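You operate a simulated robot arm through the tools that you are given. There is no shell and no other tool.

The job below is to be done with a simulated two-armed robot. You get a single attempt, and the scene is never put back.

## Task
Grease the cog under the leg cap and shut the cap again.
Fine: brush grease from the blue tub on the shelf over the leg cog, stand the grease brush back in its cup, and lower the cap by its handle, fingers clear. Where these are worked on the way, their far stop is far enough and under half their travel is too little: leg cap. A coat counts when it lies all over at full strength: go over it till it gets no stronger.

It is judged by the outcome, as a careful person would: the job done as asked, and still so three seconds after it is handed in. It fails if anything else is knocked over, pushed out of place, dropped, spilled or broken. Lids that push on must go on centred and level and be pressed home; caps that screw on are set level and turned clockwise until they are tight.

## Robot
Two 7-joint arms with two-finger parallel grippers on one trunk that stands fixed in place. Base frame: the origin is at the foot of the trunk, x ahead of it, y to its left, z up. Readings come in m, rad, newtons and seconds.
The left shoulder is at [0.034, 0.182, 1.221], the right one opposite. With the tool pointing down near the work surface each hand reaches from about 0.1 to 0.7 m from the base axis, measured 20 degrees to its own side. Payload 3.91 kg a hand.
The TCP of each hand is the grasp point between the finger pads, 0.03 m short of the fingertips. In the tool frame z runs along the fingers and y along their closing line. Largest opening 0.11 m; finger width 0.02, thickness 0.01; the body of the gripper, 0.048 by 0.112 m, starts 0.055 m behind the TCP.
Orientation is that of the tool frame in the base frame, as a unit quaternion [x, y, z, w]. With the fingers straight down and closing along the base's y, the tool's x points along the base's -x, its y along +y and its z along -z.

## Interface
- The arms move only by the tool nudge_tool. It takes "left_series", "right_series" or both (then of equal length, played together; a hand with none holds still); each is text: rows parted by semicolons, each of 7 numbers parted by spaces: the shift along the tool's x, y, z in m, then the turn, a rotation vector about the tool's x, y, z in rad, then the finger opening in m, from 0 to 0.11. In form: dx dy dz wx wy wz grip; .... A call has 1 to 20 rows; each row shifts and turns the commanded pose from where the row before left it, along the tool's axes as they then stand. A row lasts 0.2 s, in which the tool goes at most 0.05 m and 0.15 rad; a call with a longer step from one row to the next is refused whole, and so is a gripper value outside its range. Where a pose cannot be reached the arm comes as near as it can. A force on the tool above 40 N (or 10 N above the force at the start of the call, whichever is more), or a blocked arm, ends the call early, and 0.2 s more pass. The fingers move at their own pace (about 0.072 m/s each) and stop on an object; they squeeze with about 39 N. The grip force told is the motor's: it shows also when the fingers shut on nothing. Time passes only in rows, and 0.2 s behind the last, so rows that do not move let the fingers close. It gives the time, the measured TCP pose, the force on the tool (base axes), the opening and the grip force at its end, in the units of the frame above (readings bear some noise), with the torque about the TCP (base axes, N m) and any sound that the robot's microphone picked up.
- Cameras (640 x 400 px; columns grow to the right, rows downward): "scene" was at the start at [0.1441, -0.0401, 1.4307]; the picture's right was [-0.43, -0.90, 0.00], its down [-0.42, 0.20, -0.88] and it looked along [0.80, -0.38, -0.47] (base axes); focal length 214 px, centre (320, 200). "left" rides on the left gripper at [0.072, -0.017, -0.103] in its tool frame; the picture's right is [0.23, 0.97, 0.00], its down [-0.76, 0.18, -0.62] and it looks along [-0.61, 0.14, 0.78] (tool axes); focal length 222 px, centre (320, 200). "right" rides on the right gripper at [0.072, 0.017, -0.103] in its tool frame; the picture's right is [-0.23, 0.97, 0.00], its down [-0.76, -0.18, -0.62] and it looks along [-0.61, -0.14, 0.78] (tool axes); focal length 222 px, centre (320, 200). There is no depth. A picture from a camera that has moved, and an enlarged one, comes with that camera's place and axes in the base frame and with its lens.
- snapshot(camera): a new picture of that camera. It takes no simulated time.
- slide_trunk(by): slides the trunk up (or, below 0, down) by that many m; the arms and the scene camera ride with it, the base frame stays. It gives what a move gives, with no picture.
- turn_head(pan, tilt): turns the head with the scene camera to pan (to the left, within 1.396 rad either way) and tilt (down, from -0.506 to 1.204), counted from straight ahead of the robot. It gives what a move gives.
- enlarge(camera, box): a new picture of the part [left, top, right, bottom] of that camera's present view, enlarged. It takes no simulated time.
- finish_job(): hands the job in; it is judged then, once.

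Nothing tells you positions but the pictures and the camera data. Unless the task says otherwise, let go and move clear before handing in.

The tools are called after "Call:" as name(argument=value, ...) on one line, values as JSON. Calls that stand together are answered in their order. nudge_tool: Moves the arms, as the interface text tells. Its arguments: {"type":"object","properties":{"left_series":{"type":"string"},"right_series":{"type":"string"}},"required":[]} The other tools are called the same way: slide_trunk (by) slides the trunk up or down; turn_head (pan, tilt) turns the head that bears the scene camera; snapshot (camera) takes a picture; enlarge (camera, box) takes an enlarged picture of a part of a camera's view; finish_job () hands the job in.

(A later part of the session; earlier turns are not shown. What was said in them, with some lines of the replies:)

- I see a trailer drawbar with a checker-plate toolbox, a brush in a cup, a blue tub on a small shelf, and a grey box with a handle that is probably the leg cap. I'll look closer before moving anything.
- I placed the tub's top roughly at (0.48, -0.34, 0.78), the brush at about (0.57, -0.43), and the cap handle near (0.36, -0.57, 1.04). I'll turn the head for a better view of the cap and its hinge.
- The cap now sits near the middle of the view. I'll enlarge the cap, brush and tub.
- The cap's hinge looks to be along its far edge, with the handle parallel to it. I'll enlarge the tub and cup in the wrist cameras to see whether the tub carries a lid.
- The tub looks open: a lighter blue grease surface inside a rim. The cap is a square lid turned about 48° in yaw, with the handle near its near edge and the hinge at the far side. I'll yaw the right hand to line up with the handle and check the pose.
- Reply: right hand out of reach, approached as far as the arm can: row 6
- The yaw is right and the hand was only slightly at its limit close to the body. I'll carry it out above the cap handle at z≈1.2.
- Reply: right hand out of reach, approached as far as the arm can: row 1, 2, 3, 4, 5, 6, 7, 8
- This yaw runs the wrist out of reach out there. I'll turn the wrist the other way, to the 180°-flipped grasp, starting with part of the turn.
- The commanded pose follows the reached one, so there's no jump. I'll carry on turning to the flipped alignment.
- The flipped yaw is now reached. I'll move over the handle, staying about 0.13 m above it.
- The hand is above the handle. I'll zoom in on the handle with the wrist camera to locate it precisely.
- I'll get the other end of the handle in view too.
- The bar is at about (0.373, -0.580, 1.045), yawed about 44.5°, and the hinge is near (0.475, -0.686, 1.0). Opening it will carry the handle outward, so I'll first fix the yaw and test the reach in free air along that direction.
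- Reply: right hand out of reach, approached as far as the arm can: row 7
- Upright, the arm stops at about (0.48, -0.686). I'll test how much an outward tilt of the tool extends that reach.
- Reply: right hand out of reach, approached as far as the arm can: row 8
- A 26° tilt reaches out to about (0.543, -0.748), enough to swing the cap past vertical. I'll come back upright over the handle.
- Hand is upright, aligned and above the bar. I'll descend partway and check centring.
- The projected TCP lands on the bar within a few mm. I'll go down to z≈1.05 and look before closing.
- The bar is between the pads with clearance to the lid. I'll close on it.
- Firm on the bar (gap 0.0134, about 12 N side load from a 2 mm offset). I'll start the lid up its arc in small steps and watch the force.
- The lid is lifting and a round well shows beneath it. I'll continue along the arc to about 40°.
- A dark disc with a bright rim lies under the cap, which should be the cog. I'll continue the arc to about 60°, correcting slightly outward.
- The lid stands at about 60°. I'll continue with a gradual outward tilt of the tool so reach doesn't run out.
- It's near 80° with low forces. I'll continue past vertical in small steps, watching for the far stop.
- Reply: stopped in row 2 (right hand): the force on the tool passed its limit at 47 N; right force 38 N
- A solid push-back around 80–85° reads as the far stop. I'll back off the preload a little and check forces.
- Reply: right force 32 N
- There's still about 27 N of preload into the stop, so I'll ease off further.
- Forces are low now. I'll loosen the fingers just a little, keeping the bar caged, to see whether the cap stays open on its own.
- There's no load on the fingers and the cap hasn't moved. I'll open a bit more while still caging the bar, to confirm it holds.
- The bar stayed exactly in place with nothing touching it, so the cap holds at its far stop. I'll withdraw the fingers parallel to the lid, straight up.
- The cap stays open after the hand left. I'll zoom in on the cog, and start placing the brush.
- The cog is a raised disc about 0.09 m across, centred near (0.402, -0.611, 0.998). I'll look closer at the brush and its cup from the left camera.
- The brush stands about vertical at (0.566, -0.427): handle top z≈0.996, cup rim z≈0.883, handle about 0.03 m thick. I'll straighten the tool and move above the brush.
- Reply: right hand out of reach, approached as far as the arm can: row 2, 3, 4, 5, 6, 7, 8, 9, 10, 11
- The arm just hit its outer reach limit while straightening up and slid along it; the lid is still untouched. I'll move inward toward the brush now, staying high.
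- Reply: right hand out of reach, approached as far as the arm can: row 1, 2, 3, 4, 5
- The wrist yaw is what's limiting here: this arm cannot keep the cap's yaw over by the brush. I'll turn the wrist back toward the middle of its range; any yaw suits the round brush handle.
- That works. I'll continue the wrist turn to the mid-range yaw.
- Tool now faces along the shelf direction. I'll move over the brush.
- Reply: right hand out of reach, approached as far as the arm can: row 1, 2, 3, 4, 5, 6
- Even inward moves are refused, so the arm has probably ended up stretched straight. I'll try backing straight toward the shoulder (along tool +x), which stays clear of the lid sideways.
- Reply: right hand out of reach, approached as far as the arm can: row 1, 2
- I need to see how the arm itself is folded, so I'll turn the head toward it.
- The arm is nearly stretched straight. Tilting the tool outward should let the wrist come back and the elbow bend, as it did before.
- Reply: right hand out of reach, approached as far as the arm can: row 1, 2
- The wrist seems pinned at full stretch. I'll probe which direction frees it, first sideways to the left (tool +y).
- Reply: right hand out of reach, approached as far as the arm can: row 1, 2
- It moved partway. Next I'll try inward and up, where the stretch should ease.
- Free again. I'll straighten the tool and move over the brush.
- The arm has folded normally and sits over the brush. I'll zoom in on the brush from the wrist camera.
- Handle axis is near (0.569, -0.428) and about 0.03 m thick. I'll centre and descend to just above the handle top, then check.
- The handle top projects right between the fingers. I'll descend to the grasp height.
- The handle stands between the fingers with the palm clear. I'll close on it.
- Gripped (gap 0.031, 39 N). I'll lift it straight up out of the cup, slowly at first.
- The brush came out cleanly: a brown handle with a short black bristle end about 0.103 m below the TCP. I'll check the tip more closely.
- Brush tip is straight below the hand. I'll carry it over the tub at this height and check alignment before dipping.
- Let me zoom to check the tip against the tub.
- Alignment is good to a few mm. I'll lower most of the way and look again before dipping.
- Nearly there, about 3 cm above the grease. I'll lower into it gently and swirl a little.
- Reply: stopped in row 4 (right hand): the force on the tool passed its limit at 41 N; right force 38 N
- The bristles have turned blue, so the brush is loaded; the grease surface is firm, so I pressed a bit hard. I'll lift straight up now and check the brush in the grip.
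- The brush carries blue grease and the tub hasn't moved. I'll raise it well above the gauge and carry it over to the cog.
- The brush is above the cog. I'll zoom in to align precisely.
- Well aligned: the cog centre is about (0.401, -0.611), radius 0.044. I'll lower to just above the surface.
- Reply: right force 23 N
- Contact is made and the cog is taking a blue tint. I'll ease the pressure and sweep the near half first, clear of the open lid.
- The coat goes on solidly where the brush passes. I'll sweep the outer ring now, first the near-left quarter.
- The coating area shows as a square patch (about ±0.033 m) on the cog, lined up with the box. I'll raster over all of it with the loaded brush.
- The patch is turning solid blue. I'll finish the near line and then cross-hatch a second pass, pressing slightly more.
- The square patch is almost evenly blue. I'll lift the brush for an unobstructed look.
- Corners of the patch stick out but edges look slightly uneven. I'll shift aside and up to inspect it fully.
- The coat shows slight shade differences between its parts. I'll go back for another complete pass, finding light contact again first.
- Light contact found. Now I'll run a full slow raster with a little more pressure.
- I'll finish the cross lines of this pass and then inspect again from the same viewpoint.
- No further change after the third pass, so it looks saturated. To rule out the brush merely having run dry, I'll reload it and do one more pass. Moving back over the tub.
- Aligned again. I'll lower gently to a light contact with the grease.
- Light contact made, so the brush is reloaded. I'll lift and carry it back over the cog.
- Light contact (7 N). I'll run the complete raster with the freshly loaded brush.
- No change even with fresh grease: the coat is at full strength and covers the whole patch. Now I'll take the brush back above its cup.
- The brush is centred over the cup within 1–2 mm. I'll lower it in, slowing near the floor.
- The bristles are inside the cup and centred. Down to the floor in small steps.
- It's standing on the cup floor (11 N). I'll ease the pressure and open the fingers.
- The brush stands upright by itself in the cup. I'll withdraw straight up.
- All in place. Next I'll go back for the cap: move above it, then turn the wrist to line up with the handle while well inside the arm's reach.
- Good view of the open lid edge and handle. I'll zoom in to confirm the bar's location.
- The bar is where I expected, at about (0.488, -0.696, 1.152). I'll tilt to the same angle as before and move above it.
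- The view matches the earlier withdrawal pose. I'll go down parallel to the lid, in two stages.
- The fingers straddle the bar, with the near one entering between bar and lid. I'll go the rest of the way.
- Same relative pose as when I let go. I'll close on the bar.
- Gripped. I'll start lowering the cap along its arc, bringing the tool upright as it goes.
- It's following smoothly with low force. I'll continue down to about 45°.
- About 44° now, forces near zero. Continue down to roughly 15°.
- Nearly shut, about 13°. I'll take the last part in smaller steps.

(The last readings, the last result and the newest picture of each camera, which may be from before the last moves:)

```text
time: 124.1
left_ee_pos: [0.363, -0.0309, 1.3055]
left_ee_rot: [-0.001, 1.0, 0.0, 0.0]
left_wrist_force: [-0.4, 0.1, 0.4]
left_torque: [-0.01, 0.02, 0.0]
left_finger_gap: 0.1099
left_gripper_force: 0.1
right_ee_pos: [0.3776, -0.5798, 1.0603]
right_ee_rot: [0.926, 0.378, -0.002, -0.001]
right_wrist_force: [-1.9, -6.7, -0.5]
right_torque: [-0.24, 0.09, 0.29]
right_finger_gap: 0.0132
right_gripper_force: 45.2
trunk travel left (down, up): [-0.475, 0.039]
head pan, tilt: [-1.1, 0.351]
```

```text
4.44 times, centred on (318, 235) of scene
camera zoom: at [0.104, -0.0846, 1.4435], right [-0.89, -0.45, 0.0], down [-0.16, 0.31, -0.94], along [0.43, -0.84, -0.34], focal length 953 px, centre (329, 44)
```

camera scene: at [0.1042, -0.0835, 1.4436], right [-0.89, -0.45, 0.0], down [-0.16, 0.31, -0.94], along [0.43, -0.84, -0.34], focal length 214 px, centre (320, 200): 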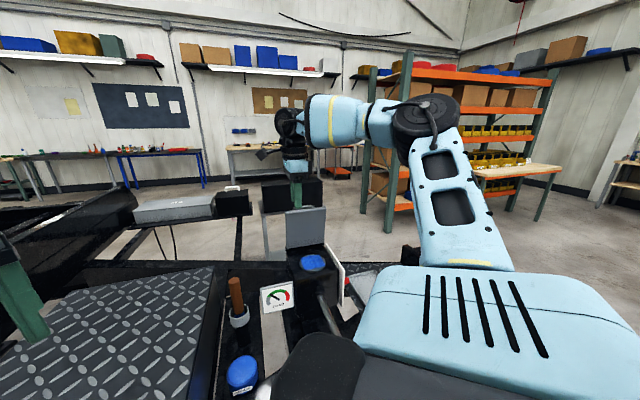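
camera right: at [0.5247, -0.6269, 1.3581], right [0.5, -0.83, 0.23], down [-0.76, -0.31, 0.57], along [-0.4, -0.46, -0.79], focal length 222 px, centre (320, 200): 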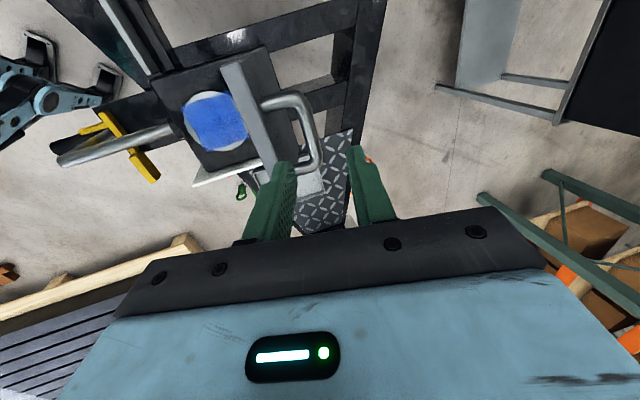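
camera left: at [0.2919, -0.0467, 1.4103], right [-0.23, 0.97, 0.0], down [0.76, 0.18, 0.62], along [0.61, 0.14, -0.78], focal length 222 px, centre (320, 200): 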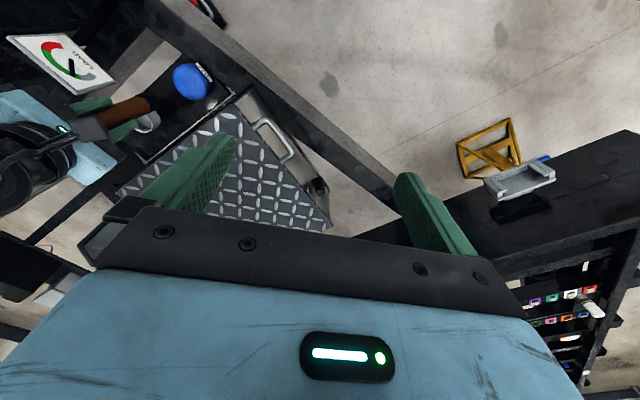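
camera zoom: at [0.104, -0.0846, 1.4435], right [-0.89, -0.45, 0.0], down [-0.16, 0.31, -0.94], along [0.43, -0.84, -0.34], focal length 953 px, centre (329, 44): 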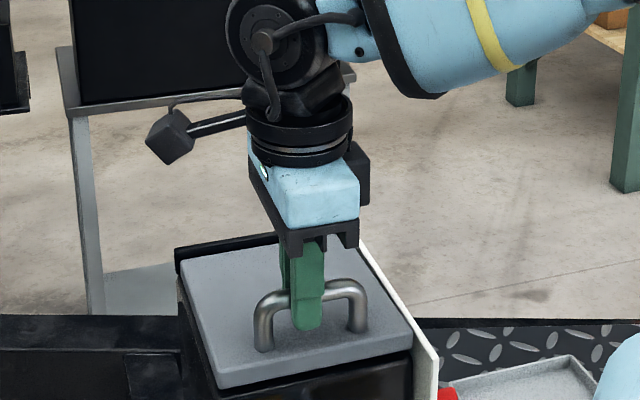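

Call:
nudge_tool(right_series="0 -0.0012 0.004 0 0 0 0;0 -0.0010 0.003 0 0 0 0;0 0 0 0 0 0 0")

Call:
enlarge(camera="scene", box=[270, 190, 366, 280])

```text
time: 124.9
left_ee_pos: [0.3638, -0.0311, 1.308]
left_ee_rot: [-0.001, 1.0, 0.0, 0.001]
left_wrist_force: [-0.2, -0.2, -0.6]
left_torque: [-0.01, 0.0, 0.0]
left_finger_gap: 0.1098
left_gripper_force: 0.1
right_ee_pos: [0.3764, -0.5792, 1.0547]
right_ee_rot: [0.926, 0.379, 0.0, 0.0]
right_wrist_force: [-1.8, -8.8, 3.3]
right_torque: [-0.31, 0.22, 0.29]
right_finger_gap: 0.0132
right_gripper_force: 45.1
trunk travel left (down, up): [-0.475, 0.039]
head pan, tilt: [-1.1, 0.351]
```

```text
4.44 times, centred on (318, 235) of scene
camera zoom: at [0.1037, -0.0846, 1.4436], right [-0.89, -0.45, 0.0], down [-0.16, 0.31, -0.94], along [0.43, -0.84, -0.34], focal length 953 px, centre (329, 44)
```

zoom: 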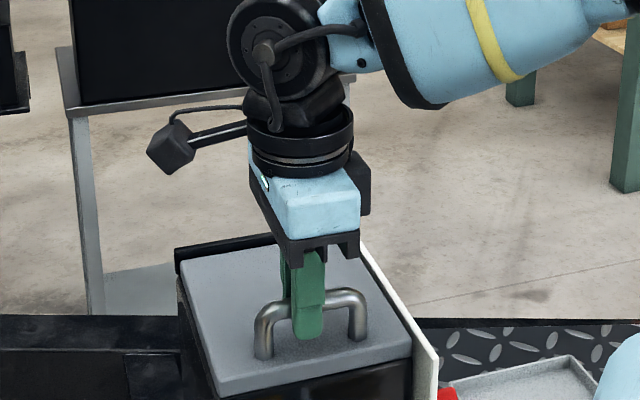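

Call:
nudge_tool(right_series="0 -0.0006 0.003 0 0 0 0;0 0 0.002 0 0 0 0;0 0 0 0 0 0 0")

Call:
enlarge(camera="scene", box=[270, 190, 366, 280])

```text
time: 125.7
left_ee_pos: [0.3629, -0.0302, 1.3067]
left_ee_rot: [-0.001, 1.0, -0.001, 0.002]
left_wrist_force: [-0.8, 0.2, -0.2]
left_torque: [-0.02, 0.03, 0.01]
left_finger_gap: 0.1099
left_gripper_force: 0.0
right_ee_pos: [0.3756, -0.5793, 1.0521]
right_ee_rot: [0.925, 0.379, 0.003, 0.005]
right_wrist_force: [-2.4, -17.5, 34.1]
right_torque: [-0.7, 0.41, 0.29]
right_finger_gap: 0.0132
right_gripper_force: 44.9
trunk travel left (down, up): [-0.475, 0.039]
head pan, tilt: [-1.1, 0.351]
```

```text
4.44 times, centred on (318, 235) of scene
camera zoom: at [0.1016, -0.0832, 1.4442], right [-0.89, -0.45, 0.0], down [-0.15, 0.31, -0.94], along [0.43, -0.84, -0.34], focal length 953 px, centre (329, 44)
```

zoom: 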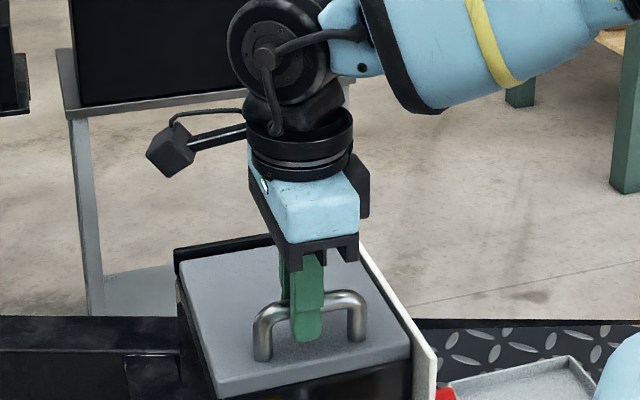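

The cap bottoms out at the original closed height (34 N). I'll ease the pressure, then open the fingers.

Call:
nudge_tool(right_series="0 0 -0.0025 0 0 0 0;0 0 0 0 0 0 0;0 0 0 0 0 0 0.02;0 0 0 0 0 0 0.04;0 0 0 0 0 0 0.06;0 0 0 0 0 0 0.06")

Call:
enlarge(camera="right", box=[200, 60, 440, 240])

Call:
enlarge(camera="scene", box=[270, 190, 366, 280])

```text
time: 127.1
left_ee_pos: [0.3658, -0.0305, 1.3061]
left_ee_rot: [-0.001, 1.0, 0.0, 0.0]
left_wrist_force: [0.4, 1.1, -0.3]
left_torque: [0.01, 0.0, -0.01]
left_finger_gap: 0.11
left_gripper_force: 0.1
right_ee_pos: [0.3756, -0.5772, 1.0506]
right_ee_rot: [0.925, 0.379, -0.001, 0.0]
right_wrist_force: [0.9, 0.0, -0.2]
right_torque: [-0.02, 0.02, 0.01]
right_finger_gap: 0.06
right_gripper_force: 0.1
trunk travel left (down, up): [-0.475, 0.039]
head pan, tilt: [-1.1, 0.351]
```

```text
2.22 times, centred on (320, 150) of right
camera zoom: at [0.4377, -0.5392, 1.1544], right [0.52, -0.85, 0.0], down [-0.67, -0.41, 0.62], along [-0.53, -0.32, -0.78], focal length 494 px, centre (320, 311)
```

zoom: 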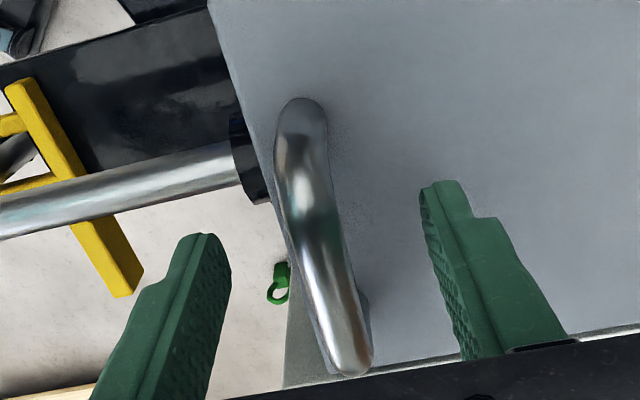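

```text
4.44 times, centred on (318, 235) of scene
camera zoom: at [0.104, -0.0834, 1.4436], right [-0.89, -0.45, 0.0], down [-0.16, 0.31, -0.94], along [0.43, -0.84, -0.34], focal length 953 px, centre (329, 44)
```

zoom: 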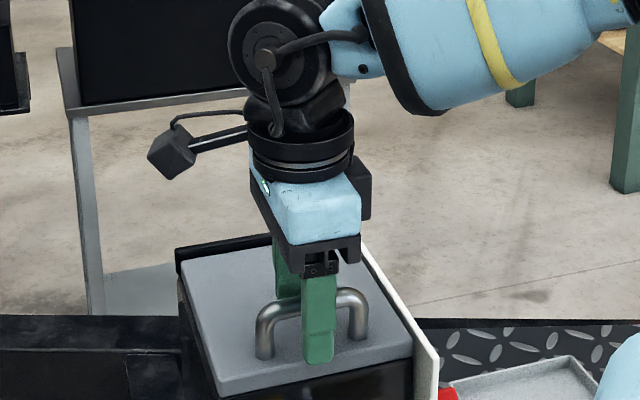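

Released and clear of the bar. I'll withdraw straight up.

Call:
nudge_tool(right_series="0 0 -0.015 0 0 0 0.06;0 0 -0.025 0 0 0 0.06;0 0 -0.03 0 0 0 0.06;0 0 -0.035 0 0 0 0.06;0 0 -0.035 0 0 0 0.06;0 0 -0.035 0 0 0 0.06")

Call:
enlarge(camera="scene", box=[270, 190, 366, 280])

Call:
snapshot(camera="right")

Call:
snapshot(camera="scene")

```text
time: 128.5
left_ee_pos: [0.3642, -0.0296, 1.3065]
left_ee_rot: [-0.001, 1.0, -0.001, 0.001]
left_wrist_force: [0.3, -0.3, 0.4]
left_torque: [-0.03, -0.01, -0.01]
left_finger_gap: 0.1098
left_gripper_force: 0.0
right_ee_pos: [0.3752, -0.5779, 1.2263]
right_ee_rot: [0.925, 0.38, 0.0, 0.0]
right_wrist_force: [1.1, 0.0, -0.3]
right_torque: [0.01, -0.01, -0.01]
right_finger_gap: 0.0601
right_gripper_force: 0.1
trunk travel left (down, up): [-0.475, 0.039]
head pan, tilt: [-1.1, 0.351]
```

```text
4.44 times, centred on (318, 235) of scene
camera zoom: at [0.104, -0.0829, 1.4436], right [-0.89, -0.45, 0.0], down [-0.16, 0.31, -0.94], along [0.43, -0.84, -0.34], focal length 953 px, centre (329, 44)
```

zoom: 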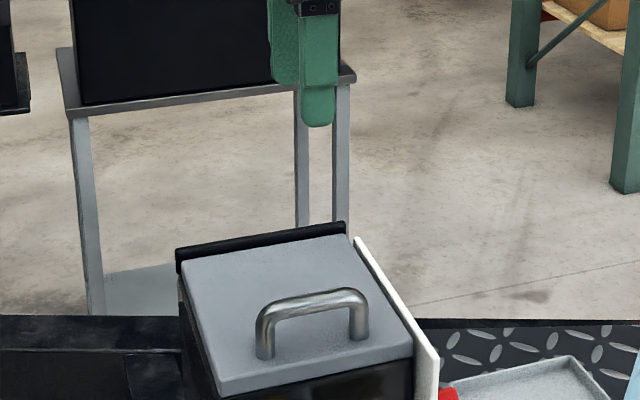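

```text
taken
camera right: at [0.4373, -0.5388, 1.33], right [0.52, -0.85, 0.0], down [-0.67, -0.41, 0.62], along [-0.53, -0.33, -0.78], focal length 222 px, centre (320, 200)
```

right: 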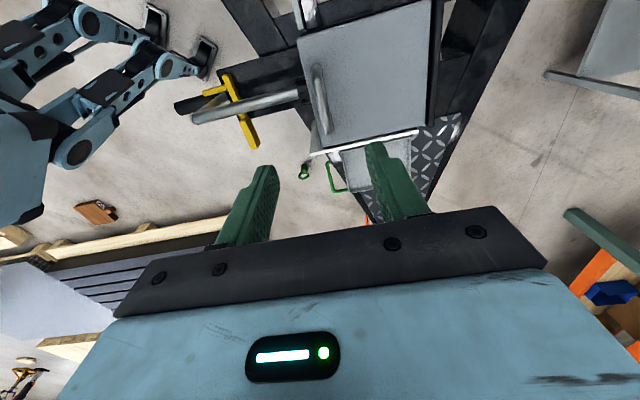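

```text
taken
camera scene: at [0.104, -0.0829, 1.4436], right [-0.89, -0.45, 0.0], down [-0.16, 0.31, -0.94], along [0.43, -0.84, -0.34], focal length 214 px, centre (320, 200)
```

scene: 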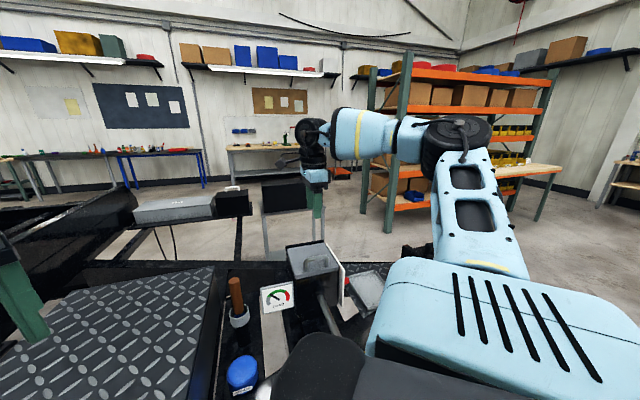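

The cap looks shut. I'll compare with the starting view from the same head pose to be sure it's fully down and everything else is in place.

Call:
turn_head(pan=-0.85, tilt=0.65)

Call:
enlarge(camera="scene", box=[320, 130, 416, 220])

Call:
enlarge(camera="scene", box=[250, 180, 340, 300])

Call:
enlarge(camera="left", box=[70, 50, 214, 150])

```text
time: 129.3
left_ee_pos: [0.364, -0.0308, 1.3048]
left_ee_rot: [-0.001, 1.0, -0.002, -0.001]
left_wrist_force: [-0.9, 0.0, -0.5]
left_torque: [0.02, 0.0, 0.02]
left_finger_gap: 0.11
left_gripper_force: 0.0
right_ee_pos: [0.3751, -0.5775, 1.2257]
right_ee_rot: [0.925, 0.38, 0.0, 0.001]
right_wrist_force: [0.1, 0.3, -0.3]
right_torque: [0.0, 0.0, -0.01]
right_finger_gap: 0.0601
right_gripper_force: 0.0
trunk travel left (down, up): [-0.475, 0.039]
head pan, tilt: [-0.85, 0.649]
```

```text
4.44 times, centred on (368, 175) of scene
camera zoom: at [0.1192, -0.0659, 1.4166], right [-0.75, -0.66, 0.0], down [-0.4, 0.45, -0.8], along [0.53, -0.6, -0.6], focal length 953 px, centre (107, 311)
```

zoom: 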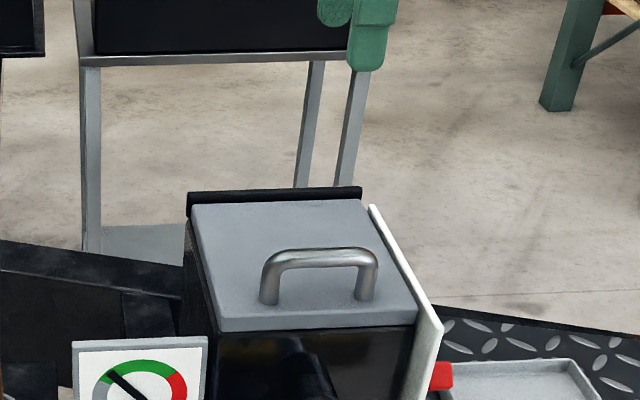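

```text
3.33 times, centred on (295, 240) of scene
camera zoom: at [0.1192, -0.0659, 1.4166], right [-0.75, -0.66, 0.0], down [-0.4, 0.45, -0.8], along [0.53, -0.6, -0.6], focal length 715 px, centre (403, 67)
```

zoom: 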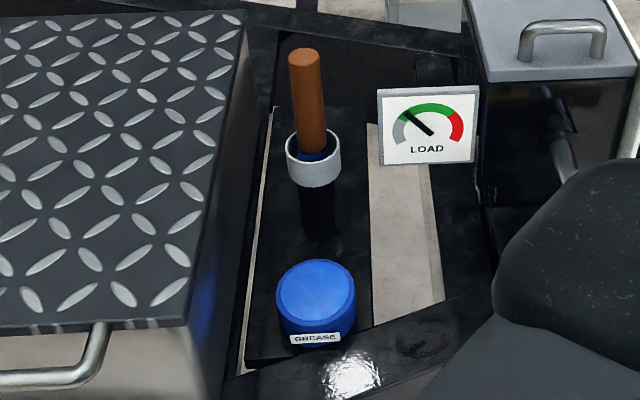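

```text
4.00 times, centred on (142, 100) of left
camera zoom: at [0.2925, -0.0472, 1.4101], right [-0.23, 0.97, 0.0], down [0.76, 0.18, 0.62], along [0.61, 0.14, -0.78], focal length 888 px, centre (1032, 600)
```

zoom: 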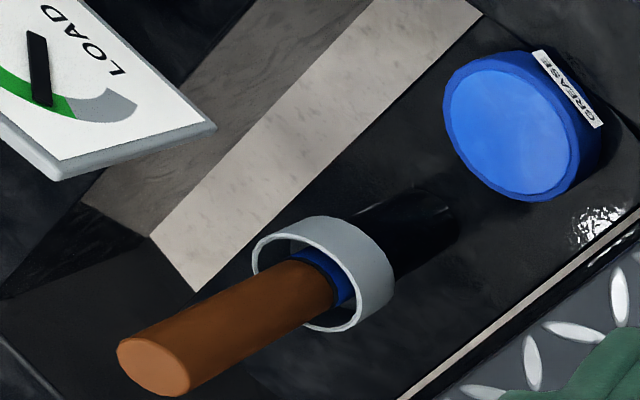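

The cap matches its original closed view exactly. The brush stands in its cup, the tub and gauge haven't moved, and the cog carries its full coat. The hand is about 0.17 m clear of the cap, so I'll hand the job in.

Call:
finish_job()

```text
The job is handed in.
```

The leg cog is greased and the cap is shut again. I've handed the job in, but no verdict came back.

- **Cog:** the blue grease covers the whole coating patch that shows up on the cog. It's a square of about 0.067 m, so thin crescents of the disc around it stay bare. I brushed it several times, then reloaded the brush and did one more full pass. The coat got no stronger.
- **Brush:** it is back in its cup, upright and standing by itself.
- **Cap:** I opened it by the handle to its far stop, at about 80°, where it stayed up by itself. I lowered it by the handle until it reached its original closed height. Seen from the same camera angle, it matches the starting picture.
- **Rest of the scene:** the tub and the load gauge look unmoved.
- **Firm contacts:** I pushed harder than intended three times: about 47 N when the cap hit its stop, 41 N on the first dip into the tub, and 34 N closing the cap. I saw no damage from any of them.

The right hand ended open, about 0.17 m above the cap.
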